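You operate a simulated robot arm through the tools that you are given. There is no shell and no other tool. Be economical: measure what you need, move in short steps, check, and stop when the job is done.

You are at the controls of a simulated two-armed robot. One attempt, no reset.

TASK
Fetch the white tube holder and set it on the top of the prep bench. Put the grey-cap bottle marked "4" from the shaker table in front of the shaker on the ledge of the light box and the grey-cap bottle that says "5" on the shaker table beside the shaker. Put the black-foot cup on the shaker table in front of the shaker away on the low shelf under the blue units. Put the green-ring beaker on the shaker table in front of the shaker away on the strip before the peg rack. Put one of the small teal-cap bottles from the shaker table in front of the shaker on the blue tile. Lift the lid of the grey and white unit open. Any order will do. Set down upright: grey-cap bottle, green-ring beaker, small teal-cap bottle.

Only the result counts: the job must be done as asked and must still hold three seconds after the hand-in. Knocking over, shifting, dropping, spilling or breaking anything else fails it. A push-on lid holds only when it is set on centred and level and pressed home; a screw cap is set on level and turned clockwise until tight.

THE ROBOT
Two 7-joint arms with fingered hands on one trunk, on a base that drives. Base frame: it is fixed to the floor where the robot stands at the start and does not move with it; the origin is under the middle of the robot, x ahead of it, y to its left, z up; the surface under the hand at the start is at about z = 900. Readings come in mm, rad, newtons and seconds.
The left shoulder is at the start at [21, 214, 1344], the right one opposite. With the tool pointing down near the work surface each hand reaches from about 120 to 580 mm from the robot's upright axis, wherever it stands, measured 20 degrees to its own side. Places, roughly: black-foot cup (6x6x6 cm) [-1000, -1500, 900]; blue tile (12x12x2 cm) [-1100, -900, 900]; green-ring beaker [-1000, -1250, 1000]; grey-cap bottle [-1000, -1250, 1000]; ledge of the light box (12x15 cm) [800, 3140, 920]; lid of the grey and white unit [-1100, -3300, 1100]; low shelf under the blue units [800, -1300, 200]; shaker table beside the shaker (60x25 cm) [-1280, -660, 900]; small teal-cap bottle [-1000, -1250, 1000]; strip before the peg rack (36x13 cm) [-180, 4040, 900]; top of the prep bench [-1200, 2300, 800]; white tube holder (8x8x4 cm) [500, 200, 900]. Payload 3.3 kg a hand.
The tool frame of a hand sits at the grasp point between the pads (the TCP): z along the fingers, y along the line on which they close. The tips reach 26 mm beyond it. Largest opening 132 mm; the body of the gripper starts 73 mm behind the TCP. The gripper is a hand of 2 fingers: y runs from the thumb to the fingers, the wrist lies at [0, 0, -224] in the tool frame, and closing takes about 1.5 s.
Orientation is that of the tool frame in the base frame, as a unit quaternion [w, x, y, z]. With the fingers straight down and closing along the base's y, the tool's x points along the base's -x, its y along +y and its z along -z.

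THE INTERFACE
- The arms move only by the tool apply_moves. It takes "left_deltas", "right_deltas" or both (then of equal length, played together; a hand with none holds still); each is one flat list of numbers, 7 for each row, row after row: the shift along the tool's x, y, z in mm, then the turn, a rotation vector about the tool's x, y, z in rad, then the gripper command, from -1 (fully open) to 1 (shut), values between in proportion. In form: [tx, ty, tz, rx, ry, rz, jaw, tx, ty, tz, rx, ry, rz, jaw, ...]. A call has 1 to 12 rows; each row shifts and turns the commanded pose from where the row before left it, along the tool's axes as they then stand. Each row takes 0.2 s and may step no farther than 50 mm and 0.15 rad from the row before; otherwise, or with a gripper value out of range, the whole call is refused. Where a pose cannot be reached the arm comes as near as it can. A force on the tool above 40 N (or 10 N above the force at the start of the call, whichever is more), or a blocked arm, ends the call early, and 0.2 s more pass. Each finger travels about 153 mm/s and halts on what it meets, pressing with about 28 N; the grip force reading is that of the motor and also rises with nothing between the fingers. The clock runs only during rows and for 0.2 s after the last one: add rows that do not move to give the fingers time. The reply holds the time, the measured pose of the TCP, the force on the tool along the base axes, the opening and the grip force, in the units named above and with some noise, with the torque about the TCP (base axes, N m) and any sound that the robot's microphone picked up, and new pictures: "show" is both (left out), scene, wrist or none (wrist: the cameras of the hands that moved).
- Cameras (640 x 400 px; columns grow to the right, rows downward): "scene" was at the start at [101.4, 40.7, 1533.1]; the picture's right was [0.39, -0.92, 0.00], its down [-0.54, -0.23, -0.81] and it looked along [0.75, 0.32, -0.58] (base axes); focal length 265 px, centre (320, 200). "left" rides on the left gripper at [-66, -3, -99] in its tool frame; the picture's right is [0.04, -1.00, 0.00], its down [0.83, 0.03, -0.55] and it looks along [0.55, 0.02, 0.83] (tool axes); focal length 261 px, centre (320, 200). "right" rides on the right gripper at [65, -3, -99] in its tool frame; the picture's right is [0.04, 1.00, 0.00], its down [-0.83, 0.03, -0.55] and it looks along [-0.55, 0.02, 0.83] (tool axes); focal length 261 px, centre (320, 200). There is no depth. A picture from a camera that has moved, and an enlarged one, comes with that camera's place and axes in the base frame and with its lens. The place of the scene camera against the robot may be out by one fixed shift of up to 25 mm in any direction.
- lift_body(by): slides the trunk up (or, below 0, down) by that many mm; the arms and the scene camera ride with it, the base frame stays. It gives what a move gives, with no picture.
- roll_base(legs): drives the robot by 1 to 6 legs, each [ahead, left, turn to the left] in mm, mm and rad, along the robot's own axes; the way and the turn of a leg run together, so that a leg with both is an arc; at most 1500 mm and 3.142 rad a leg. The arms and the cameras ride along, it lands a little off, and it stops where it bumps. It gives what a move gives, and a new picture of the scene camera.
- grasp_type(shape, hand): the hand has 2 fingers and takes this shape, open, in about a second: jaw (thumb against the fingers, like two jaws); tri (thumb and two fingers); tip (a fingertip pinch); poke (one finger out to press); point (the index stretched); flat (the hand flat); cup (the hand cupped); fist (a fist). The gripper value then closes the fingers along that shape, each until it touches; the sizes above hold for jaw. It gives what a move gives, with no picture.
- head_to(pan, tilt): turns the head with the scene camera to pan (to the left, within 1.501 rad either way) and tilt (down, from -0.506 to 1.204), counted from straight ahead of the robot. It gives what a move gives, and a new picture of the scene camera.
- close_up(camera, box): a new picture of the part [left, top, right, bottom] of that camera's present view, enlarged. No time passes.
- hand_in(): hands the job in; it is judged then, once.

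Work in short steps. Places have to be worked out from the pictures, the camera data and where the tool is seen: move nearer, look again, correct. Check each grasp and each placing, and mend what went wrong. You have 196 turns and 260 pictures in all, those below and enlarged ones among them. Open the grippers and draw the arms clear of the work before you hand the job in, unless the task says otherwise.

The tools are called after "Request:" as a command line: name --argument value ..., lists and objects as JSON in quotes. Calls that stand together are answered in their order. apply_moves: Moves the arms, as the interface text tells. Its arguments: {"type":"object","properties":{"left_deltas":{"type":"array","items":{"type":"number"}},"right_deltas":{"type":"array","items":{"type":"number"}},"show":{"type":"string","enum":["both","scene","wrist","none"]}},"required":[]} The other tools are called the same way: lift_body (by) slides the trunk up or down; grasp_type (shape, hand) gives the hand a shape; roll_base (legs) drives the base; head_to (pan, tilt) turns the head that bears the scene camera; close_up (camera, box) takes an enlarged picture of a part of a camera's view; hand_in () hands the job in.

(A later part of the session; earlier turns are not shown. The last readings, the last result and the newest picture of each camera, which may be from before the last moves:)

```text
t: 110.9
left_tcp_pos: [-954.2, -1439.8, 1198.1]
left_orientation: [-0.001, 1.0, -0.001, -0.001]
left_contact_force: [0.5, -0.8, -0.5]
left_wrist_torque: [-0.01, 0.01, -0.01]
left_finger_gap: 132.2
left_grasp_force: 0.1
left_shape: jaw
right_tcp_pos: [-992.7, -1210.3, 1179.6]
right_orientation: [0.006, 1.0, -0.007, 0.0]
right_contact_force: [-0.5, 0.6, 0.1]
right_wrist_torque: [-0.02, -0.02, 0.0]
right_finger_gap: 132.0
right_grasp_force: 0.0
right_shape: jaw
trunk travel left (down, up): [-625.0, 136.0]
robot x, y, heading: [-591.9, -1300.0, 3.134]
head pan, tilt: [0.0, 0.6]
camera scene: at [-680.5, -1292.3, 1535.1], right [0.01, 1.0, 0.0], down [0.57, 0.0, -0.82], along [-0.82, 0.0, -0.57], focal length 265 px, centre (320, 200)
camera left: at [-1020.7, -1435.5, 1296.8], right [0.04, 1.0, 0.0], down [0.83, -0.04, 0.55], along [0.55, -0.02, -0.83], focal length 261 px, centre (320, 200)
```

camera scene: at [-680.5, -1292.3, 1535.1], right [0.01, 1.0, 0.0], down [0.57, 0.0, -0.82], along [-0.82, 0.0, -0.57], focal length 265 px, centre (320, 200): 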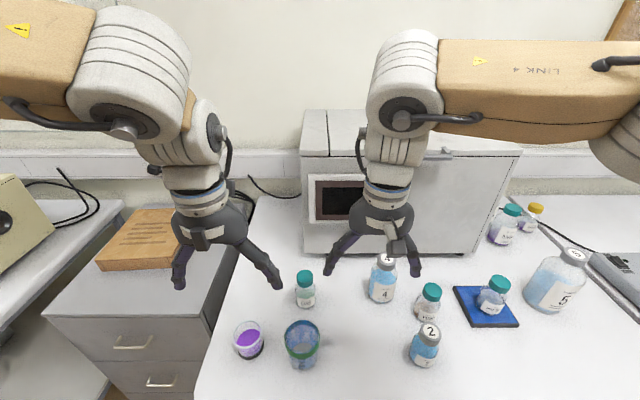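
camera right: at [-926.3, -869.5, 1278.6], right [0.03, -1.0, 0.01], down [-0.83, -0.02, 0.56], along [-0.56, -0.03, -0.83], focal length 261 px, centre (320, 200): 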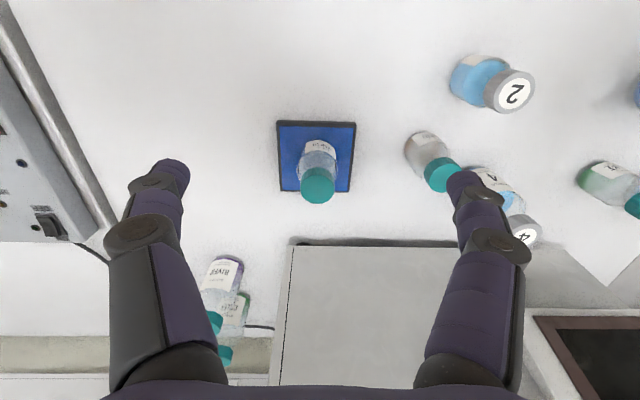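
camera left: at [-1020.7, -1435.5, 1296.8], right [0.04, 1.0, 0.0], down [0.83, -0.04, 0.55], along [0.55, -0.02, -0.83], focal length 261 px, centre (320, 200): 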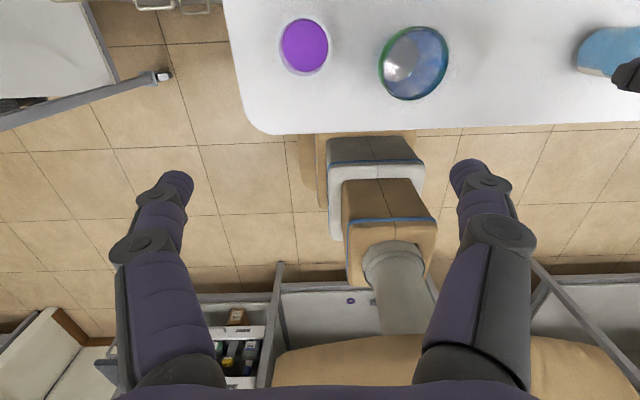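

Cup top at ≈(-1005,-1452); the beaker is ~110 mm to its right. I pre-close to ~85 mm and move above the cup.

Request:
apply_moves --left_deltas '[-25, 6, 20, 0, 0, 0, -0.3, -25, 6, 40, 0, 0, 0, -0.3, 0, 0, 40, 0, 0, 0, -0.3, 0, 0, 40, 0, 0, 0, -0.3, 0, 0, 0, 0, 0, 0, -0.3]' --show "wrist"

```text
t: 112.1
left_tcp_pos: [-1004.7, -1450.3, 1057.5]
left_orientation: [-0.001, 1.0, -0.001, -0.001]
left_contact_force: [0.4, 0.0, 0.3]
left_wrist_torque: [0.01, 0.02, -0.01]
left_finger_gap: 86.0
left_grasp_force: 0.0
left_shape: jaw
right_tcp_pos: [-991.3, -1210.2, 1179.3]
right_orientation: [0.007, 1.0, -0.007, -0.001]
right_contact_force: [-0.3, 0.2, 0.7]
right_wrist_torque: [0.02, 0.05, 0.01]
right_finger_gap: 131.9
right_grasp_force: 0.1
right_shape: jaw
trunk travel left (down, up): [-625.0, 136.0]
robot x, y, heading: [-590.1, -1298.7, 3.133]
head pan, tilt: [0.0, 0.6]
camera left: at [-1073.1, -1448.0, 1156.9], right [0.04, 1.0, 0.0], down [0.83, -0.04, 0.55], along [0.55, -0.02, -0.83], focal length 261 px, centre (320, 200)
```

left: 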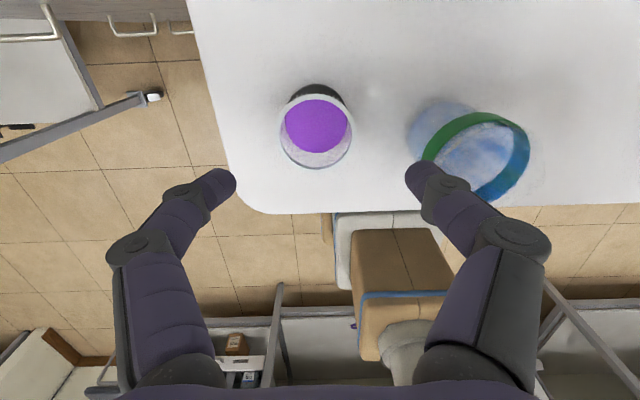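

Cup at (-1004,-1453). Narrow to ~74 mm for beaker clearance, descend to 938 and grip.

Request:
apply_moves --left_deltas '[0, 3, 0, 0, 0, 0, -0.12, 0, 0, 40, 0, 0, 0, -0.12, 0, 0, 40, 0, 0, 0, -0.12, 0, 0, 39, 0, 0, 0, -0.12, 0, 0, 0, 0, 0, 0, -0.12, 0, 0, 0, 0, 0, 0, 1, 0, 0, 0, 0, 0, 0, 1, 0, 0, 0, 0, 0, 0, 1]' --show "wrist"

```text
t: 113.9
left_tcp_pos: [-1005.9, -1452.1, 940.1]
left_orientation: [-0.001, 1.0, 0.0, 0.0]
left_contact_force: [0.2, 0.3, 0.5]
left_wrist_torque: [0.01, -0.02, 0.01]
left_finger_gap: 47.9
left_grasp_force: 28.1
left_shape: jaw
right_tcp_pos: [-991.8, -1210.6, 1179.3]
right_orientation: [0.006, 1.0, -0.006, -0.001]
right_contact_force: [0.2, -0.1, 0.1]
right_wrist_torque: [0.01, -0.01, -0.01]
right_finger_gap: 131.9
right_grasp_force: 0.0
right_shape: jaw
trunk travel left (down, up): [-625.0, 136.0]
robot x, y, heading: [-588.5, -1295.9, 3.137]
head pan, tilt: [0.0, 0.6]
camera left: at [-1073.1, -1449.6, 1039.6], right [0.04, 1.0, 0.0], down [0.83, -0.04, 0.55], along [0.55, -0.02, -0.83], focal length 261 px, centre (320, 200)
```

left: 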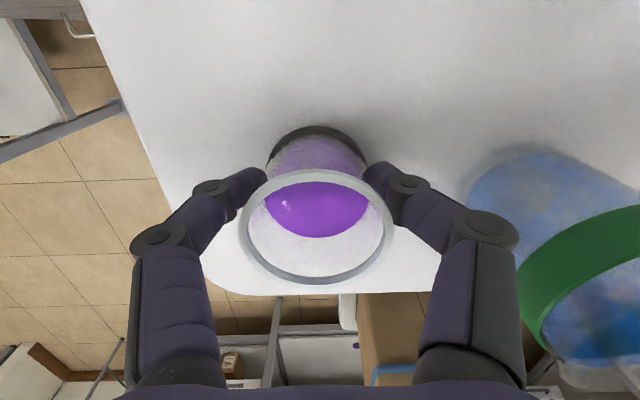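

Cup gripped (47.9 mm). Lift smoothly, tuck, and lift check.

Request:
apply_moves --left_deltas '[0, 0, -15, 0, 0, 0, 1, 0, 0, -30, 0, 0, 0, 1, 0, 0, -35, 0, 0, 0, 1, 0, 0, -40, 0, 0, 0, 1, 0, 0, -40, 0, 0, 0, 1, 0, 0, -30, 0, 0, 0, 1, 30, 0, -10, 0, 0, 0, 1, 30, 0, 0, 0, 0, 0, 1, 15, 0, 0, 0, 0, 0, 1, 0, 0, 0, 0, 0, 0, 1]' --right_deltas '[0, 0, -10, 0, 0, 0, -1, 0, 0, -10, 0, 0, 0, -1, 20, 0, -10, 0, 0, 0, -1, 20, 0, 0, 0, 0, 0, -1, 20, 0, 0, 0, 0, 0, -1, 20, 0, 0, 0, 0, 0, -1, 0, 0, 0, 0, 0, 0, -1, 0, 0, 0, 0, 0, 0, -1, 0, 0, 0, 0, 0, 0, -1, 0, 0, 0, 0, 0, 0, -1]' --show "wrist"

Request:
roll_base --legs '[[-330, 0, 0], [0, 0, 1.57], [0, 0, 1.57]]'

```text
t: 116.1
left_tcp_pos: [-928.3, -1450.4, 1141.6]
left_orientation: [0.0, 1.0, -0.002, 0.001]
left_contact_force: [-0.6, 0.5, -0.8]
left_wrist_torque: [0.01, 0.03, -0.03]
left_finger_gap: 47.9
left_grasp_force: 28.0
left_shape: jaw
right_tcp_pos: [-911.5, -1211.5, 1209.5]
right_orientation: [0.007, 1.0, -0.007, -0.001]
right_contact_force: [0.0, 0.0, 0.2]
right_wrist_torque: [0.01, 0.04, 0.02]
right_finger_gap: 131.9
right_grasp_force: 0.1
right_shape: jaw
trunk travel left (down, up): [-625.0, 136.0]
robot x, y, heading: [-587.8, -1300.7, 3.132]
head pan, tilt: [0.0, 0.6]
camera right: at [-845.6, -1206.4, 1307.5], right [0.03, -1.0, 0.01], down [-0.83, -0.01, 0.55], along [-0.55, -0.03, -0.83], focal length 261 px, centre (320, 200)
camera left: at [-995.5, -1448.6, 1239.0], right [0.04, 1.0, 0.0], down [0.83, -0.04, 0.55], along [0.55, -0.02, -0.83], focal length 261 px, centre (320, 200)
```

right: 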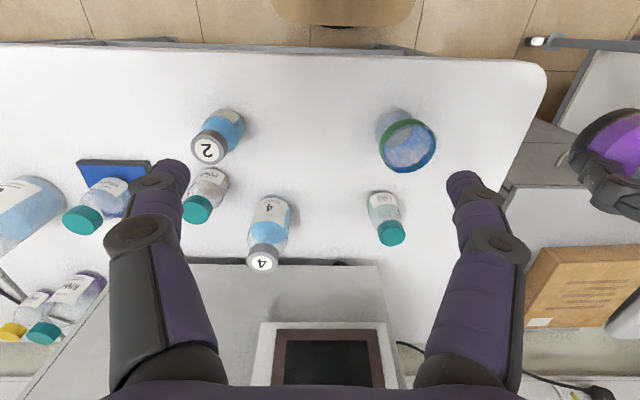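
left: 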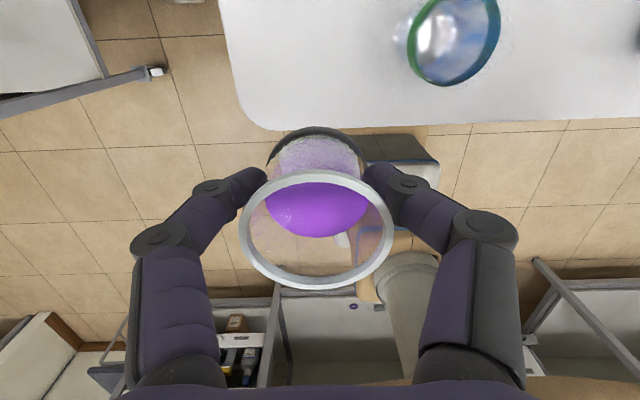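

```text
t: 125.9
left_tcp_pos: [72.7, -1141.2, 1139.8]
left_orientation: [0.001, -0.01, 1.0, -0.001]
left_contact_force: [0.3, 0.5, -1.2]
left_wrist_torque: [0.01, -0.02, -0.02]
left_finger_gap: 47.8
left_grasp_force: 28.1
left_shape: jaw
right_tcp_pos: [61.2, -1381.8, 1208.0]
right_orientation: [0.001, -0.004, 1.0, 0.006]
right_contact_force: [0.3, 0.1, -0.1]
right_wrist_torque: [0.0, -0.02, -0.03]
right_finger_gap: 131.9
right_grasp_force: 0.1
right_shape: jaw
trunk travel left (down, up): [-625.0, 136.0]
robot x, y, heading: [-264.5, -1300.9, 0.02]
head pan, tilt: [0.0, 0.6]
camera scene: at [-152.4, -1292.2, 1535.1], right [0.02, -1.0, 0.0], down [-0.57, -0.01, -0.82], along [0.82, 0.01, -0.57], focal length 265 px, centre (320, 200)
```

scene: 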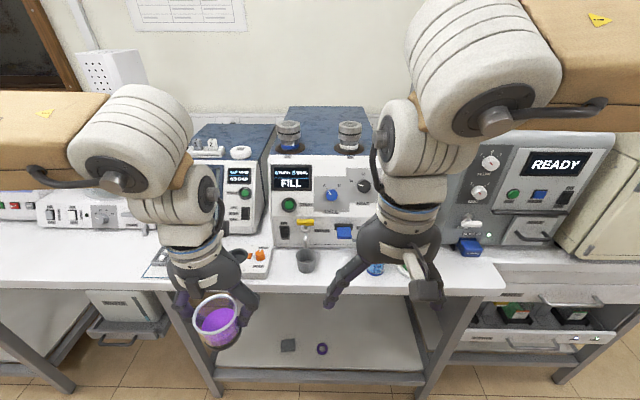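

The shelf under the blue units is visible, with a square and a ring on it near x≈500, y≈-1135 and -1302; free space lies at y≈-1000. I shift left, lower the trunk, and lower the cup before entering under the bench.

Request:
roll_base --legs '[[0, 130, -0.02]]'

Request:
lift_body --by -600

Request:
head_to --pan 0.0 --tilt 0.7

```text
t: 127.2
left_tcp_pos: [74.6, -1016.7, 1140.0]
left_orientation: [-0.001, -0.001, 1.0, -0.001]
left_contact_force: [0.4, 1.4, -0.7]
left_wrist_torque: [0.01, -0.01, -0.02]
left_finger_gap: 48.0
left_grasp_force: 27.7
left_shape: jaw
right_tcp_pos: [58.3, -1256.9, 1208.7]
right_orientation: [0.001, 0.005, 1.0, 0.006]
right_contact_force: [0.2, 0.1, -0.3]
right_wrist_torque: [-0.03, -0.01, 0.03]
right_finger_gap: 132.0
right_grasp_force: 0.1
right_shape: jaw
trunk travel left (down, up): [-625.0, 136.0]
robot x, y, heading: [-260.4, -1170.2, -0.003]
head pan, tilt: [0.0, 0.6]
camera scene: at [-153.5, -1162.6, 1535.1], right [0.0, -1.0, 0.0], down [-0.57, 0.0, -0.82], along [0.82, 0.0, -0.57], focal length 265 px, centre (320, 200)
```

scene: 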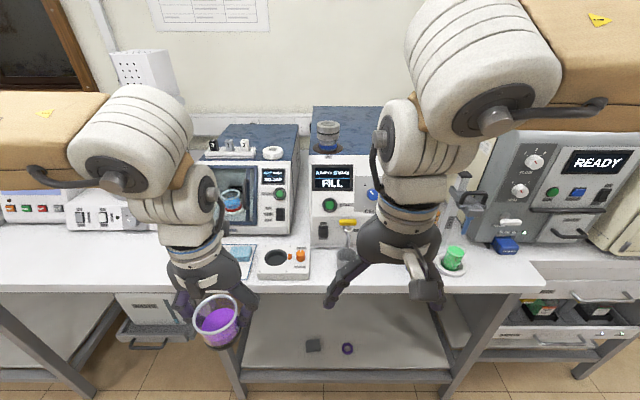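

```text
refused: -600 is not a number from -400 to 400
```

```text
t: 127.9
left_tcp_pos: [75.5, -1016.7, 1140.5]
left_orientation: [0.0, -0.001, 1.0, -0.001]
left_contact_force: [0.0, -0.6, -1.1]
left_wrist_torque: [-0.01, -0.01, 0.0]
left_finger_gap: 47.9
left_grasp_force: 28.4
left_shape: jaw
right_tcp_pos: [59.0, -1256.9, 1208.2]
right_orientation: [0.001, 0.004, 1.0, 0.007]
right_contact_force: [-0.2, 0.4, -0.1]
right_wrist_torque: [0.01, -0.03, 0.0]
right_finger_gap: 131.8
right_grasp_force: 0.1
right_shape: jaw
trunk travel left (down, up): [-625.0, 136.0]
robot x, y, heading: [-260.6, -1169.2, 0.001]
head pan, tilt: [0.0, 0.7]
camera scene: at [-157.0, -1163.8, 1526.5], right [0.0, -1.0, 0.0], down [-0.64, 0.0, -0.77], along [0.77, 0.0, -0.64], focal length 265 px, centre (320, 200)
```

scene: 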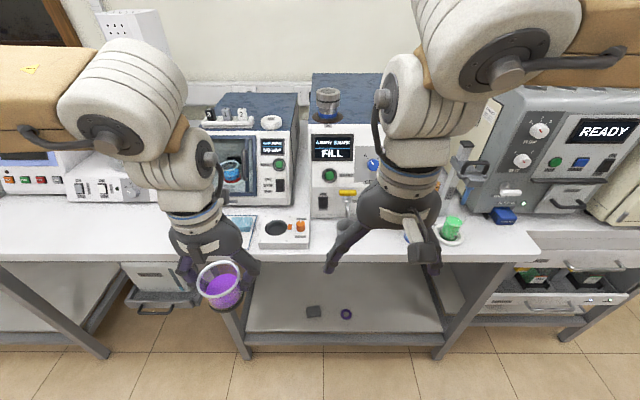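

Lower the trunk in two steps of 300.

Request:
lift_body --by -300

Request:
lift_body --by -300

Request:
head_to --pan 0.3 --tilt 0.5

```text
t: 130.9
left_tcp_pos: [73.8, -1016.4, 840.6]
left_orientation: [0.0, -0.001, 1.0, -0.001]
left_contact_force: [1.0, 0.5, -0.8]
left_wrist_torque: [0.03, -0.02, 0.0]
left_finger_gap: 47.6
left_grasp_force: 28.2
left_shape: jaw
right_tcp_pos: [58.2, -1257.6, 909.5]
right_orientation: [0.001, 0.005, 1.0, 0.007]
right_contact_force: [0.4, -0.6, 0.6]
right_wrist_torque: [0.0, 0.0, 0.0]
right_finger_gap: 131.8
right_grasp_force: 0.1
right_shape: jaw
trunk travel left (down, up): [-325.0, 436.0]
robot x, y, heading: [-258.8, -1170.3, 0.005]
head pan, tilt: [0.0, 0.7]
```

```text
t: 133.9
left_tcp_pos: [74.1, -1017.4, 540.1]
left_orientation: [0.001, -0.002, 1.0, -0.001]
left_contact_force: [0.4, -0.5, -1.2]
left_wrist_torque: [-0.01, 0.02, 0.01]
left_finger_gap: 48.0
left_grasp_force: 28.3
left_shape: jaw
right_tcp_pos: [58.1, -1257.2, 609.6]
right_orientation: [0.001, 0.005, 1.0, 0.007]
right_contact_force: [-0.2, 0.3, 0.7]
right_wrist_torque: [-0.01, 0.0, -0.02]
right_finger_gap: 131.8
right_grasp_force: 0.1
right_shape: jaw
trunk travel left (down, up): [-25.0, 736.0]
robot x, y, heading: [-262.4, -1171.8, -0.001]
head pan, tilt: [0.0, 0.7]
```

```text
t: 134.7
left_tcp_pos: [74.5, -1017.7, 539.9]
left_orientation: [0.0, -0.002, 1.0, 0.0]
left_contact_force: [0.1, 0.4, 0.0]
left_wrist_torque: [0.02, 0.0, 0.01]
left_finger_gap: 47.8
left_grasp_force: 28.3
left_shape: jaw
right_tcp_pos: [59.3, -1258.2, 608.3]
right_orientation: [0.001, 0.005, 1.0, 0.006]
right_contact_force: [-0.1, -0.7, -0.5]
right_wrist_torque: [0.01, 0.0, 0.01]
right_finger_gap: 132.1
right_grasp_force: 0.1
right_shape: jaw
trunk travel left (down, up): [-25.0, 736.0]
robot x, y, heading: [-263.6, -1166.8, -0.002]
head pan, tilt: [0.3, 0.499]
camera scene: at [-32.9, -1137.1, 931.7], right [0.29, -0.96, 0.0], down [-0.46, -0.14, -0.88], along [0.84, 0.26, -0.48], focal length 265 px, centre (320, 200)
```

scene: 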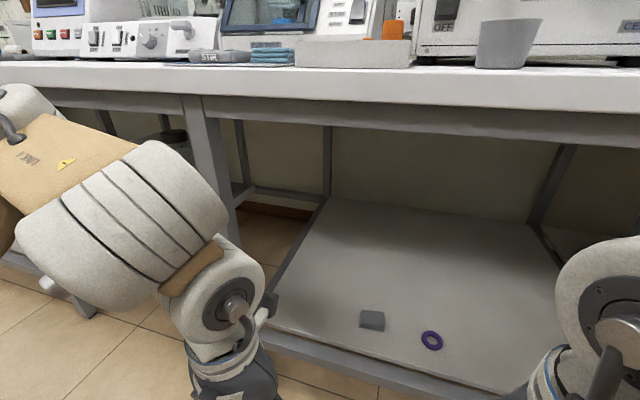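

The shelf view is clear. I lower the cup to z≈300 in front of the bench and look.

Request:
apply_moves --left_deltas '[0, 0, 35, 0, 0, 0, 1, 0, 0, 40, 0, 0, 0, 1, 0, 0, 40, 0, 0, 0, 1, 0, 0, 40, 0, 0, 0, 1, 0, 0, 40, 0, 0, 0, 1, 0, 0, 35, 0, 0, 0, 1, 0, 0, 0, 0, 0, 0, 1]'

```text
t: 136.3
left_tcp_pos: [74.3, -1020.5, 309.2]
left_orientation: [0.001, -0.001, 1.0, -0.001]
left_contact_force: [0.0, 0.2, -1.6]
left_wrist_torque: [-0.01, -0.01, 0.04]
left_finger_gap: 47.7
left_grasp_force: 28.0
left_shape: jaw
right_tcp_pos: [59.3, -1258.1, 608.5]
right_orientation: [0.001, 0.004, 1.0, 0.007]
right_contact_force: [0.2, -0.1, -0.1]
right_wrist_torque: [0.0, 0.0, 0.01]
right_finger_gap: 131.9
right_grasp_force: 0.1
right_shape: jaw
trunk travel left (down, up): [-25.0, 736.0]
robot x, y, heading: [-262.6, -1169.6, 0.002]
head pan, tilt: [0.3, 0.499]
camera scene: at [-32.8, -1137.0, 931.8], right [0.3, -0.96, 0.0], down [-0.46, -0.14, -0.88], along [0.84, 0.26, -0.48], focal length 265 px, centre (320, 200)
camera left: at [137.1, -1022.5, 407.3], right [-0.04, -1.0, 0.0], down [-0.83, 0.03, 0.55], along [-0.55, 0.02, -0.83], focal length 261 px, centre (320, 200)
```

scene: 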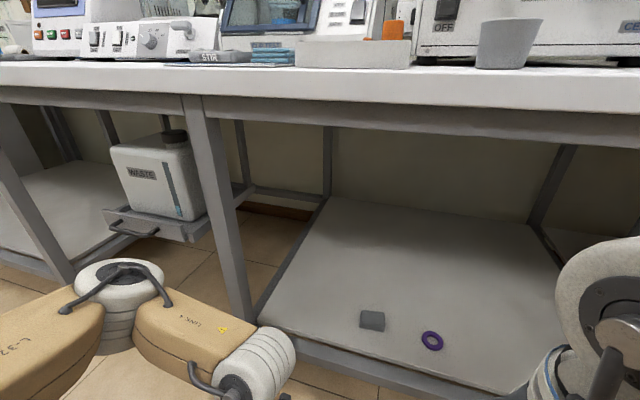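
left: 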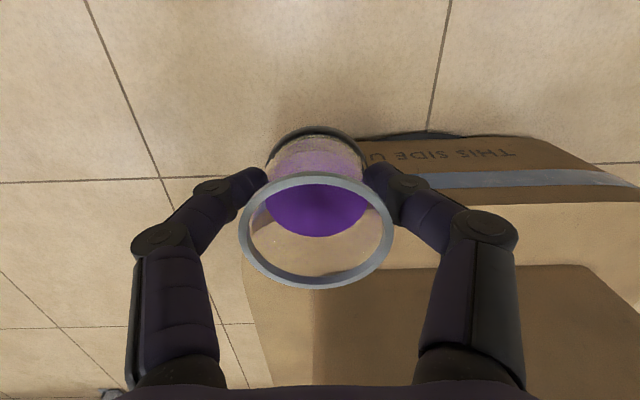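

The left elbow would pass near the front-left leg if I enter here, so I'll instead use the free shelf area right of the ring (y≈-1430). I first retract and lower the right arm so it stays clear of the bench edge, then roll right.

Request:
apply_moves --right_deltas '[20, 0, 30, 0, 0, 0, -1, 20, 0, 40, 0, 0, 0, -1, 20, 0, 40, 0, 0, 0, -1, 20, 0, 40, 0, 0, 0, -1, 20, 0, 40, 0, 0, 0, -1, 0, 0, 40, 0, 0, 0, -1, 0, 0, 0, 0, 0, 0, -1]' --show "none"

Request:
roll_base --legs '[[0, -410, 0]]'

Request:
head_to --pan 0.0 --tilt 0.6

```text
t: 137.4
left_tcp_pos: [73.7, -1020.2, 309.8]
left_orientation: [0.001, -0.001, 1.0, -0.001]
left_contact_force: [-0.3, 0.2, -1.5]
left_wrist_torque: [-0.01, 0.0, 0.01]
left_finger_gap: 47.5
left_grasp_force: 27.8
left_shape: jaw
right_tcp_pos: [-0.9, -1188.0, 505.2]
right_orientation: [-0.007, 0.078, 0.986, 0.147]
right_contact_force: [-0.1, 0.4, -1.5]
right_wrist_torque: [-0.01, -0.02, 0.02]
right_finger_gap: 132.1
right_grasp_force: 0.0
right_shape: jaw
trunk travel left (down, up): [-25.0, 736.0]
robot x, y, heading: [-265.8, -1168.3, -0.002]
head pan, tilt: [0.3, 0.499]
stopped in row 5 (right hand): the arm was blocked; the commanded pose is now the measured one
```

```text
t: 140.0
left_tcp_pos: [73.1, -1436.0, 309.0]
left_orientation: [0.0, -0.006, 1.0, -0.001]
left_contact_force: [-1.0, 0.2, -1.3]
left_wrist_torque: [-0.01, -0.03, 0.06]
left_finger_gap: 47.7
left_grasp_force: 27.8
left_shape: jaw
right_tcp_pos: [1.5, -1605.4, 505.5]
right_orientation: [-0.007, 0.073, 0.987, 0.146]
right_contact_force: [-0.1, 0.2, -0.5]
right_wrist_torque: [0.01, 0.01, 0.03]
right_finger_gap: 132.0
right_grasp_force: 0.2
right_shape: jaw
trunk travel left (down, up): [-25.0, 736.0]
robot x, y, heading: [-259.9, -1583.9, 0.003]
head pan, tilt: [0.3, 0.499]
camera scene: at [-31.2, -1553.2, 931.8], right [0.3, -0.95, 0.0], down [-0.46, -0.15, -0.88], along [0.84, 0.27, -0.48], focal length 265 px, centre (320, 200)
```

scene: 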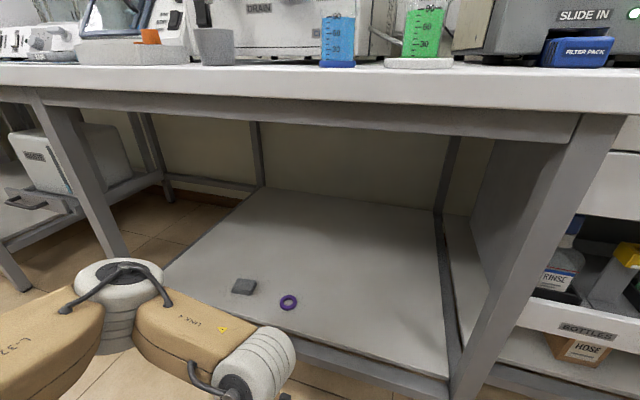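

```text
t: 140.8
left_tcp_pos: [73.8, -1434.2, 309.6]
left_orientation: [0.0, -0.007, 1.0, -0.001]
left_contact_force: [0.1, -0.6, -2.1]
left_wrist_torque: [-0.01, -0.01, -0.05]
left_finger_gap: 47.8
left_grasp_force: 28.2
left_shape: jaw
right_tcp_pos: [2.1, -1604.5, 505.2]
right_orientation: [-0.009, 0.075, 0.987, 0.145]
right_contact_force: [0.5, 0.3, 0.0]
right_wrist_torque: [-0.02, -0.02, 0.03]
right_finger_gap: 131.8
right_grasp_force: 0.0
right_shape: jaw
trunk travel left (down, up): [-25.0, 736.0]
robot x, y, heading: [-260.3, -1589.9, 0.013]
head pan, tilt: [0.0, 0.6]
camera scene: at [-29.5, -1580.0, 922.7], right [0.01, -1.0, 0.0], down [-0.57, -0.01, -0.82], along [0.82, 0.01, -0.57], focal length 265 px, centre (320, 200)
```

scene: 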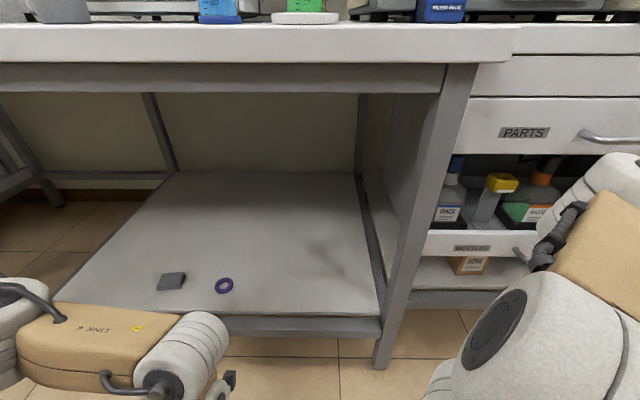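

The right elbow sticks forward, so driving straight in would hit the drawers. I'll extend the left hand first, then approach turned ~0.6 rad to the right so that the right arm stays clear.

Request:
apply_moves --left_deltas '[-35, 5, 0, 0, 0, 0, 1, -35, 5, 0, 0, 0, 0, 1, -35, 5, 0, 0, 0, 0, 1, -35, 0, 0, 0, 0, 0, 1, 0, 0, 0, 0, 0, 0, 1]' --show "none"

Request:
roll_base --legs '[[0, 0, -0.6]]'

Request:
head_to --pan 0.5 --tilt 0.6

```text
t: 142.0
left_tcp_pos: [215.1, -1417.4, 311.1]
left_orientation: [0.0, -0.006, 1.0, -0.001]
left_contact_force: [0.7, -0.1, -0.6]
left_wrist_torque: [0.0, -0.04, -0.03]
left_finger_gap: 47.2
left_grasp_force: 27.5
left_shape: jaw
right_tcp_pos: [1.5, -1603.5, 505.1]
right_orientation: [-0.007, 0.074, 0.987, 0.145]
right_contact_force: [0.3, -0.8, -0.5]
right_wrist_torque: [-0.01, 0.01, 0.01]
right_finger_gap: 132.1
right_grasp_force: 0.0
right_shape: jaw
trunk travel left (down, up): [-25.0, 736.0]
robot x, y, heading: [-259.8, -1588.2, 0.012]
head pan, tilt: [0.0, 0.6]
```

```text
t: 144.0
left_tcp_pos: [229.2, -1712.9, 311.4]
left_orientation: [0.0, 0.286, 0.958, -0.001]
left_contact_force: [0.1, -0.5, -1.0]
left_wrist_torque: [-0.01, -0.04, 0.04]
left_finger_gap: 47.5
left_grasp_force: 28.2
left_shape: jaw
right_tcp_pos: [-51.3, -1748.7, 504.9]
right_orientation: [0.035, 0.361, 0.921, 0.142]
right_contact_force: [0.2, 0.6, -0.2]
right_wrist_torque: [-0.03, -0.06, 0.02]
right_finger_gap: 131.9
right_grasp_force: 0.1
right_shape: jaw
trunk travel left (down, up): [-25.0, 736.0]
robot x, y, heading: [-260.9, -1588.8, -0.585]
head pan, tilt: [0.0, 0.6]
camera scene: at [-66.6, -1705.0, 922.7], right [-0.55, -0.83, 0.0], down [-0.47, 0.31, -0.82], along [0.69, -0.46, -0.57], focal length 265 px, centre (320, 200)
```

scene: 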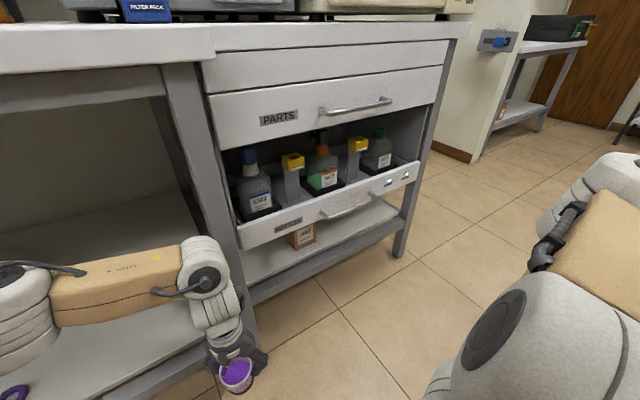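

```text
t: 144.9
left_tcp_pos: [229.0, -1713.0, 310.6]
left_orientation: [0.0, 0.288, 0.958, -0.001]
left_contact_force: [-0.2, 0.3, -1.3]
left_wrist_torque: [0.0, -0.02, 0.02]
left_finger_gap: 47.5
left_grasp_force: 28.1
left_shape: jaw
right_tcp_pos: [-51.3, -1748.5, 505.9]
right_orientation: [0.036, 0.361, 0.921, 0.141]
right_contact_force: [0.5, -0.4, 0.3]
right_wrist_torque: [-0.01, -0.01, 0.0]
right_finger_gap: 132.1
right_grasp_force: 0.0
right_shape: jaw
trunk travel left (down, up): [-25.0, 736.0]
robot x, y, heading: [-259.6, -1587.5, -0.591]
head pan, tilt: [0.499, 0.6]
camera scene: at [-52.2, -1663.9, 922.7], right [-0.09, -1.0, 0.0], down [-0.56, 0.05, -0.82], along [0.82, -0.07, -0.57], focal length 265 px, centre (320, 200)
```

scene: 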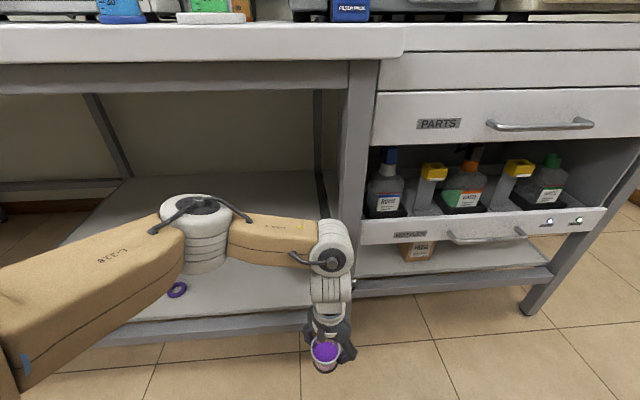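

The turned pose looks good: the left forearm is over the shelf, below the bench top. Now translate diagonally so the cup goes to about (505,-1450).

Request:
roll_base --legs '[[40, 250, 0]]'

```text
t: 146.8
left_tcp_pos: [398.6, -1530.8, 312.1]
left_orientation: [-0.001, 0.288, 0.958, -0.001]
left_contact_force: [-0.4, 0.1, -1.1]
left_wrist_torque: [-0.02, -0.02, 0.02]
left_finger_gap: 47.0
left_grasp_force: 28.0
left_shape: jaw
right_tcp_pos: [117.1, -1565.9, 504.4]
right_orientation: [0.036, 0.362, 0.921, 0.141]
right_contact_force: [-0.1, 0.1, -1.0]
right_wrist_torque: [0.01, -0.01, 0.01]
right_finger_gap: 132.1
right_grasp_force: 0.0
right_shape: jaw
trunk travel left (down, up): [-25.0, 736.0]
robot x, y, heading: [-90.6, -1407.3, -0.589]
head pan, tilt: [0.499, 0.6]
camera scene: at [116.9, -1481.1, 922.7], right [-0.09, -1.0, 0.0], down [-0.56, 0.05, -0.82], along [0.82, -0.07, -0.57], focal length 265 px, centre (320, 200)
```

scene: 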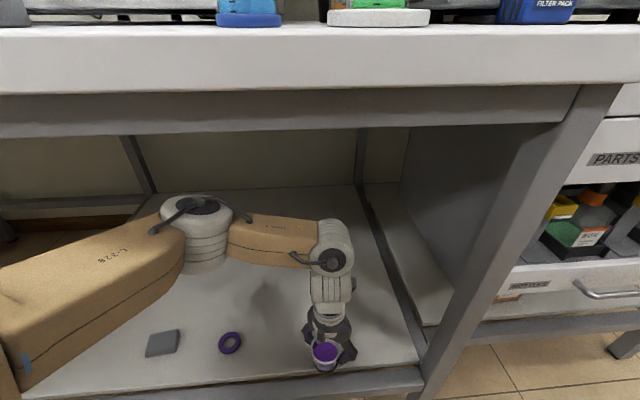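

Clear so far. Move the remaining distance so the cup is ~60 mm inside the shelf's front.

Request:
roll_base --legs '[[28, 110, 0]]'

Request:
close_up --camera "left" --box '[0, 0, 640, 400]'

```text
t: 148.0
left_tcp_pos: [484.5, -1454.3, 311.9]
left_orientation: [0.0, 0.289, 0.957, -0.001]
left_contact_force: [-0.7, 0.0, -1.6]
left_wrist_torque: [0.0, -0.02, 0.0]
left_finger_gap: 47.8
left_grasp_force: 27.5
left_shape: jaw
right_tcp_pos: [203.6, -1488.8, 505.5]
right_orientation: [0.035, 0.362, 0.921, 0.14]
right_contact_force: [0.4, -0.4, 0.1]
right_wrist_torque: [0.0, -0.03, -0.02]
right_finger_gap: 132.3
right_grasp_force: 0.0
right_shape: jaw
trunk travel left (down, up): [-25.0, 736.0]
robot x, y, heading: [-4.0, -1328.4, -0.59]
head pan, tilt: [0.499, 0.6]
camera scene: at [203.0, -1403.2, 922.7], right [-0.09, -1.0, 0.0], down [-0.56, 0.05, -0.82], along [0.82, -0.07, -0.57], focal length 265 px, centre (320, 200)
```

scene: 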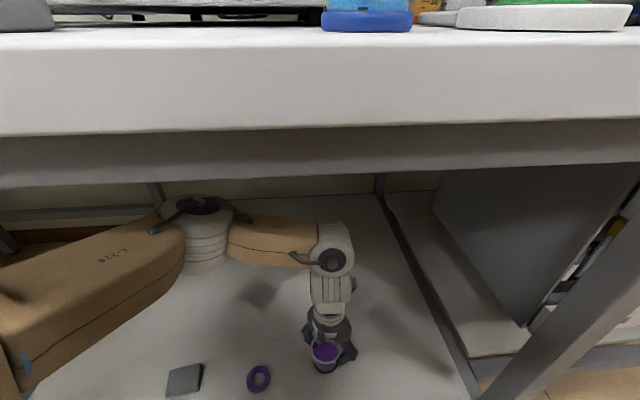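

```text
1.00 times, centred on (320, 200) of left (not enlarged: the box is as wide or as high as the picture)
camera zoom: at [534.8, -1491.5, 409.9], right [-0.59, -0.81, 0.0], down [-0.68, 0.49, 0.55], along [-0.45, 0.32, -0.83], focal length 261 px, centre (320, 200)
```

zoom: 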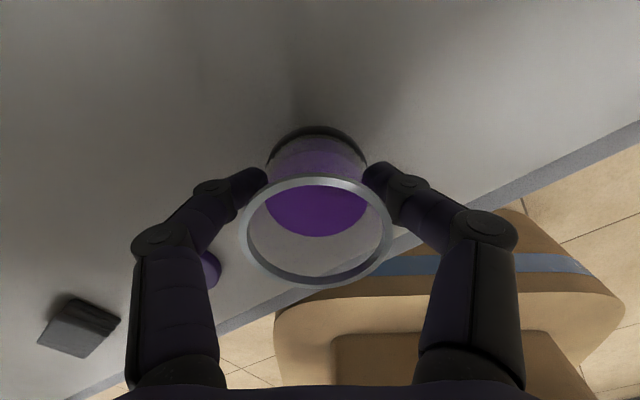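

Spot below is free with margin to the shelf edge. Lower slowly to contact.

Request:
apply_moves --left_deltas '[0, 0, 20, 0, 0, 0, 1, 0, 0, 20, 0, 0, 0, 1, 0, 0, 10, 0, 0, 0, 1, 0, 0, 5, 0, 0, 0, 1, 0, 0, 5, 0, 0, 0, 1, 0, 0, 3, 0, 0, 0, 1, 0, 0, 3, 0, 0, 0, 1, 0, 0, 3, 0, 0, 0, 1, 0, 0, 0, 0, 0, 0, 1]' --show "wrist"

```text
t: 148.6
left_tcp_pos: [484.2, -1455.7, 284.4]
left_orientation: [0.002, 0.29, 0.957, -0.004]
left_contact_force: [-5.3, 7.3, 34.0]
left_wrist_torque: [0.3, 0.08, 0.0]
left_finger_gap: 50.5
left_grasp_force: 28.0
left_shape: jaw
right_tcp_pos: [203.6, -1487.2, 507.2]
right_orientation: [0.038, 0.362, 0.921, 0.141]
right_contact_force: [-0.3, 0.7, 0.0]
right_wrist_torque: [0.02, -0.01, 0.02]
right_finger_gap: 131.8
right_grasp_force: 0.1
right_shape: jaw
trunk travel left (down, up): [-25.0, 736.0]
robot x, y, heading: [-5.6, -1326.8, -0.588]
head pan, tilt: [0.499, 0.6]
stopped in row 2 (left hand): the force on the tool passed its limit at 46 N (the readings are from after the stop); the commanded pose is now the measured one
camera left: at [534.8, -1493.9, 384.1], right [-0.59, -0.81, 0.01], down [-0.67, 0.5, 0.55], along [-0.45, 0.32, -0.84], focal length 261 px, centre (320, 200)
```

left: 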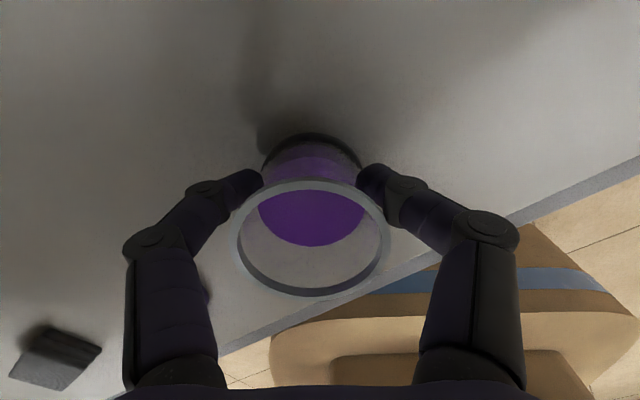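

Contact at z≈284 (shelf ≈245). Ease up 2 mm, open, and rise.

Request:
apply_moves --left_deltas '[0, 0, -2, 0, 0, 0, 1, 0, 0, 0, 0, 0, 0, 0.1, 0, 0, 0, 0, 0, 0, -0.3, 0, 0, 0, 0, 0, 0, -0.3, 0, 0, -30, 0, 0, 0, -0.3, 0, 0, -40, 0, 0, 0, -0.3, 0, 0, -20, 0, 0, 0, -0.3, 0, 0, 0, 0, 0, 0, -0.3]' --show "wrist"

```text
t: 150.3
left_tcp_pos: [483.6, -1455.6, 374.3]
left_orientation: [-0.001, 0.289, 0.957, -0.004]
left_contact_force: [-0.2, 0.3, -0.2]
left_wrist_torque: [-0.01, 0.02, -0.02]
left_finger_gap: 85.4
left_grasp_force: 0.0
left_shape: jaw
right_tcp_pos: [202.6, -1488.2, 506.8]
right_orientation: [0.036, 0.362, 0.921, 0.142]
right_contact_force: [-0.9, 0.4, 0.2]
right_wrist_torque: [-0.02, 0.02, 0.0]
right_finger_gap: 131.9
right_grasp_force: 0.0
right_shape: jaw
trunk travel left (down, up): [-25.0, 736.0]
robot x, y, heading: [-6.5, -1327.8, -0.583]
head pan, tilt: [0.499, 0.6]
camera left: at [534.6, -1492.8, 471.9], right [-0.59, -0.81, 0.01], down [-0.67, 0.49, 0.55], along [-0.45, 0.32, -0.83], focal length 261 px, centre (320, 200)
```

left: 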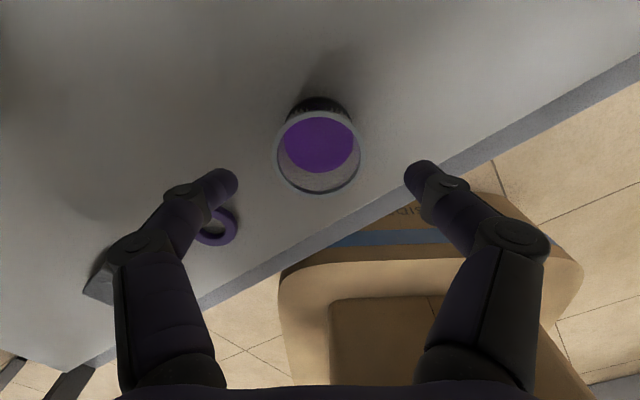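

Cup stands on the low shelf. I retreat along the same path, turn straight, back away and raise the trunk.

Request:
roll_base --legs '[[-28, -110, 0], [-40, -250, 0], [0, 0, 0.59], [-120, 0, 0]]'

Request:
lift_body --by 300

Request:
lift_body --by 300

```text
t: 155.5
left_tcp_pos: [92.7, -1426.5, 373.1]
left_orientation: [0.0, -0.002, 1.0, -0.003]
left_contact_force: [0.7, 0.0, 0.3]
left_wrist_torque: [0.02, 0.01, 0.0]
left_finger_gap: 85.6
left_grasp_force: 0.1
left_shape: jaw
right_tcp_pos: [-121.3, -1611.3, 505.0]
right_orientation: [-0.007, 0.077, 0.986, 0.146]
right_contact_force: [0.0, -0.2, 0.0]
right_wrist_torque: [-0.03, -0.03, 0.02]
right_finger_gap: 131.8
right_grasp_force: 0.0
right_shape: jaw
trunk travel left (down, up): [-25.0, 736.0]
robot x, y, heading: [-385.4, -1593.7, 0.005]
head pan, tilt: [0.499, 0.6]
camera scene: at [-164.6, -1543.5, 922.6], right [0.48, -0.88, 0.0], down [-0.5, -0.27, -0.82], along [0.72, 0.4, -0.57], focal length 265 px, centre (320, 200)
```

scene: 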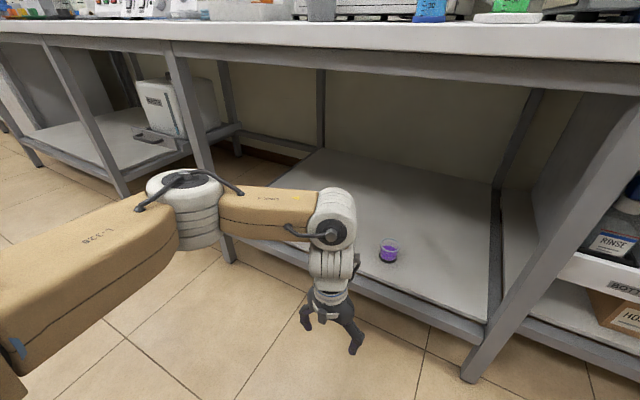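

```text
t: 158.5
left_tcp_pos: [91.2, -1426.6, 672.3]
left_orientation: [0.001, -0.002, 1.0, -0.002]
left_contact_force: [0.5, -0.4, -0.3]
left_wrist_torque: [0.01, 0.01, 0.0]
left_finger_gap: 85.5
left_grasp_force: 0.1
left_shape: jaw
right_tcp_pos: [-122.5, -1610.0, 806.1]
right_orientation: [-0.007, 0.078, 0.986, 0.145]
right_contact_force: [0.3, -0.8, 0.8]
right_wrist_torque: [0.0, 0.01, -0.02]
right_finger_gap: 132.1
right_grasp_force: 0.0
right_shape: jaw
trunk travel left (down, up): [-325.0, 436.0]
robot x, y, heading: [-384.5, -1594.2, 0.007]
head pan, tilt: [0.499, 0.6]
```

```text
t: 161.5
left_tcp_pos: [92.9, -1425.6, 972.6]
left_orientation: [0.001, -0.003, 1.0, -0.004]
left_contact_force: [0.3, 0.3, -0.3]
left_wrist_torque: [0.06, 0.02, 0.0]
left_finger_gap: 85.4
left_grasp_force: 0.1
left_shape: jaw
right_tcp_pos: [-121.9, -1609.7, 1106.3]
right_orientation: [-0.006, 0.078, 0.986, 0.145]
right_contact_force: [0.4, 0.1, -0.9]
right_wrist_torque: [-0.01, -0.01, 0.01]
right_finger_gap: 132.1
right_grasp_force: 0.0
right_shape: jaw
trunk travel left (down, up): [-625.0, 136.0]
robot x, y, heading: [-387.2, -1591.5, 0.003]
head pan, tilt: [0.499, 0.6]
```

Both areas look undisturbed. I restore both arms to a tucked travelling pose, then turn to face −y to see the lid unit.

Request:
apply_moves --left_deltas '[20, 0, -40, 0, 0, 0, -1, 25, 0, -40, 0, 0, 0, -1, 25, 5, -40, 0, 0, 0, -1, 25, 5, -40, 0, 0, 0, -1, 30, 5, -15, 0, 0, 0, -1, 25, 5, 0, 0, 0, 0, -1]' --right_deltas '[0, -20, -20, 0.097, -0.004, -0.052, -1, 0, -25, -20, 0.097, -0.004, -0.052, -1, -10, -25, -20, 0.097, -0.004, -0.053, -1, -15, -20, -20, 0, 0, 0, -1, -15, 0, -20, 0, 0, 0, -1, -15, 0, 0, 0, 0, 0, -1]' --show "none"

Request:
roll_base --legs '[[130, 0, 0], [0, 0, -1.57]]'

Request:
head_to --pan -0.5 --tilt 0.3

```text
t: 162.9
left_tcp_pos: [-57.8, -1405.8, 1149.2]
left_orientation: [0.002, -0.002, 1.0, -0.003]
left_contact_force: [0.4, 0.0, -0.4]
left_wrist_torque: [0.02, 0.02, -0.03]
left_finger_gap: 131.7
left_grasp_force: 0.0
left_shape: jaw
right_tcp_pos: [-74.3, -1709.8, 1192.0]
right_orientation: [0.0, 0.0, 1.0, 0.001]
right_contact_force: [0.8, -0.1, 1.1]
right_wrist_torque: [-0.01, 0.03, 0.03]
right_finger_gap: 131.6
right_grasp_force: 0.1
right_shape: jaw
trunk travel left (down, up): [-625.0, 136.0]
robot x, y, heading: [-386.6, -1598.1, 0.006]
head pan, tilt: [0.499, 0.6]
```

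```text
t: 168.0
left_tcp_pos: [-72.7, -1922.7, 1148.7]
left_orientation: [-0.002, 0.709, 0.705, -0.003]
left_contact_force: [0.0, -0.9, 0.3]
left_wrist_torque: [-0.01, 0.01, 0.01]
left_finger_gap: 132.1
left_grasp_force: 0.0
left_shape: jaw
right_tcp_pos: [-375.0, -1903.3, 1191.4]
right_orientation: [0.0, 0.711, 0.703, 0.001]
right_contact_force: [-0.5, -0.3, 0.1]
right_wrist_torque: [0.01, 0.02, -0.02]
right_finger_gap: 131.9
right_grasp_force: 0.0
right_shape: jaw
trunk travel left (down, up): [-625.0, 136.0]
robot x, y, heading: [-254.8, -1592.7, -1.58]
head pan, tilt: [0.499, 0.6]
camera scene: at [-204.6, -1675.4, 1535.2], right [-0.88, -0.47, 0.0], down [-0.27, 0.5, -0.82], along [0.39, -0.73, -0.57], focal length 265 px, centre (320, 200)
```

scene: 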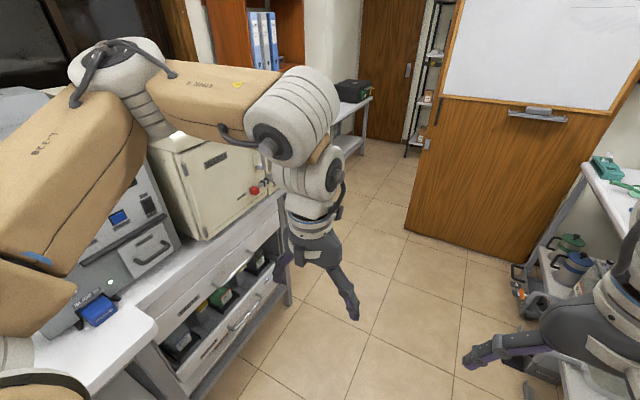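

```text
t: 169.3
left_tcp_pos: [-70.9, -1921.5, 1148.6]
left_orientation: [-0.002, 0.709, 0.705, -0.004]
left_contact_force: [0.1, 0.2, 1.1]
left_wrist_torque: [-0.03, -0.01, 0.0]
left_finger_gap: 132.1
left_grasp_force: 0.0
left_shape: jaw
right_tcp_pos: [-375.5, -1902.5, 1192.4]
right_orientation: [0.0, 0.71, 0.704, 0.001]
right_contact_force: [0.1, -0.3, 0.1]
right_wrist_torque: [0.0, 0.01, -0.01]
right_finger_gap: 132.0
right_grasp_force: 0.1
right_shape: jaw
trunk travel left (down, up): [-625.0, 136.0]
robot x, y, heading: [-253.8, -1593.7, -1.576]
head pan, tilt: [-0.499, 0.3]
camera scene: at [-291.5, -1679.3, 1562.6], right [-0.88, 0.48, 0.0], down [0.14, 0.26, -0.96], along [-0.46, -0.84, -0.3], focal length 265 px, centre (320, 200)
```

scene: 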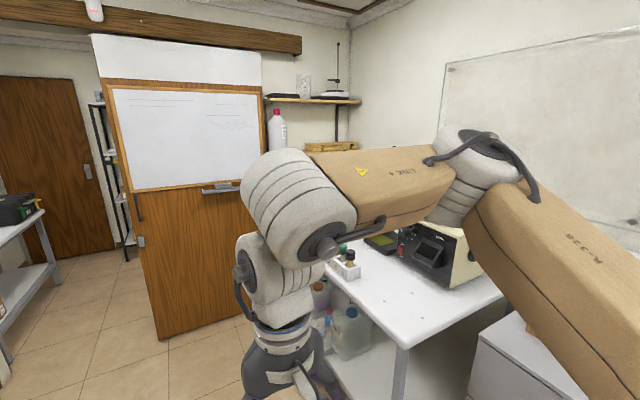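

The partition is at y≈-3590; the unit with the lid is on the bench before it. I drive ahead 1400 mm and turn to face the bench.

Request:
roll_base --legs '[[1400, 0, 0], [0, 0, -1.566]]'

Request:
head_to --pan 0.0 --tilt 0.5

```text
t: 179.9
left_tcp_pos: [-579.5, -3185.1, 1148.4]
left_orientation: [-0.004, 1.0, 0.023, -0.002]
left_contact_force: [-0.8, -0.7, -0.3]
left_wrist_torque: [0.03, 0.03, -0.04]
left_finger_gap: 132.0
left_grasp_force: 0.0
left_shape: jaw
right_tcp_pos: [-574.0, -2879.7, 1191.5]
right_orientation: [0.001, 1.0, 0.021, 0.001]
right_contact_force: [0.6, -0.6, 0.4]
right_wrist_torque: [0.01, 0.02, 0.03]
right_finger_gap: 132.1
right_grasp_force: 0.0
right_shape: jaw
trunk travel left (down, up): [-625.0, 136.0]
robot x, y, heading: [-259.8, -2985.2, -3.102]
head pan, tilt: [-0.499, 0.3]
camera scene: at [-344.7, -2938.0, 1562.6], right [0.44, 0.9, 0.0], down [0.27, -0.13, -0.96], along [-0.86, 0.42, -0.3], focal length 265 px, centre (320, 200)
```

scene: 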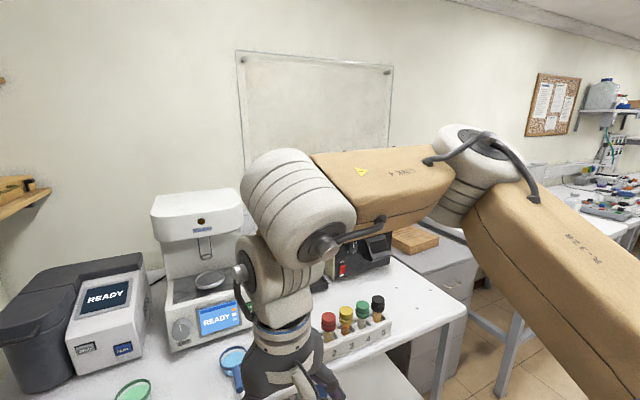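

```text
t: 180.9
left_tcp_pos: [-578.8, -3184.1, 1148.3]
left_orientation: [-0.003, 1.0, 0.022, -0.002]
left_contact_force: [0.8, -0.7, 0.0]
left_wrist_torque: [0.01, 0.0, 0.01]
left_finger_gap: 131.8
left_grasp_force: 0.2
left_shape: jaw
right_tcp_pos: [-575.2, -2879.9, 1190.7]
right_orientation: [0.0, 1.0, 0.021, 0.001]
right_contact_force: [-0.2, 0.8, -0.1]
right_wrist_torque: [-0.01, 0.03, 0.01]
right_finger_gap: 131.6
right_grasp_force: 0.0
right_shape: jaw
trunk travel left (down, up): [-625.0, 136.0]
robot x, y, heading: [-258.8, -2986.7, -3.096]
head pan, tilt: [0.0, 0.499]
camera scene: at [-351.8, -2983.0, 1544.3], right [-0.04, 1.0, 0.0], down [0.48, 0.02, -0.88], along [-0.88, -0.04, -0.48], focal length 265 px, centre (320, 200)
```

scene: 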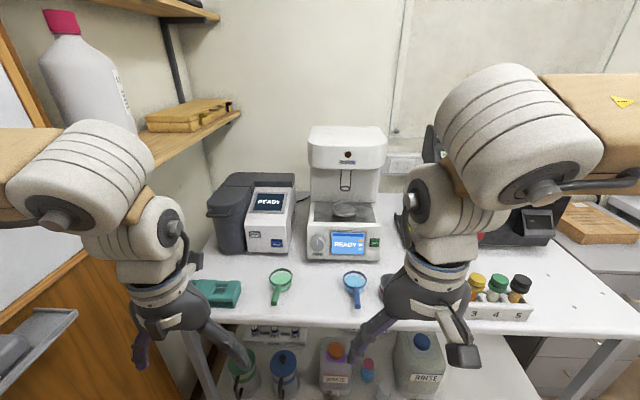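

The grey and white unit is the one at (250,210). Zoom to understand its lid.

Request:
close_up --camera "scene" --box '[190, 150, 320, 270]'

```text
3.33 times, centred on (255, 210) of scene
camera zoom: at [-351.8, -2983.0, 1544.3], right [-0.04, 1.0, 0.0], down [0.48, 0.02, -0.88], along [-0.88, -0.04, -0.48], focal length 882 px, centre (537, 167)
```

zoom: 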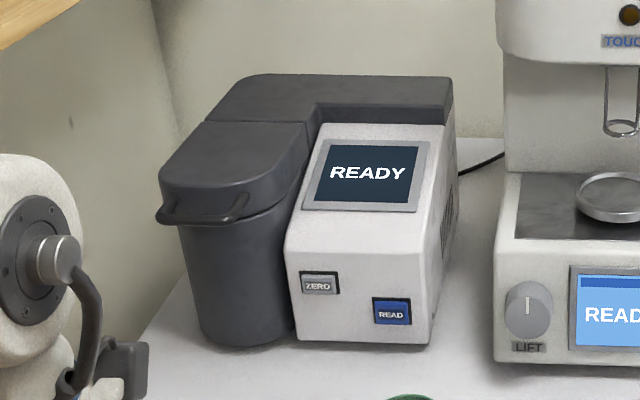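

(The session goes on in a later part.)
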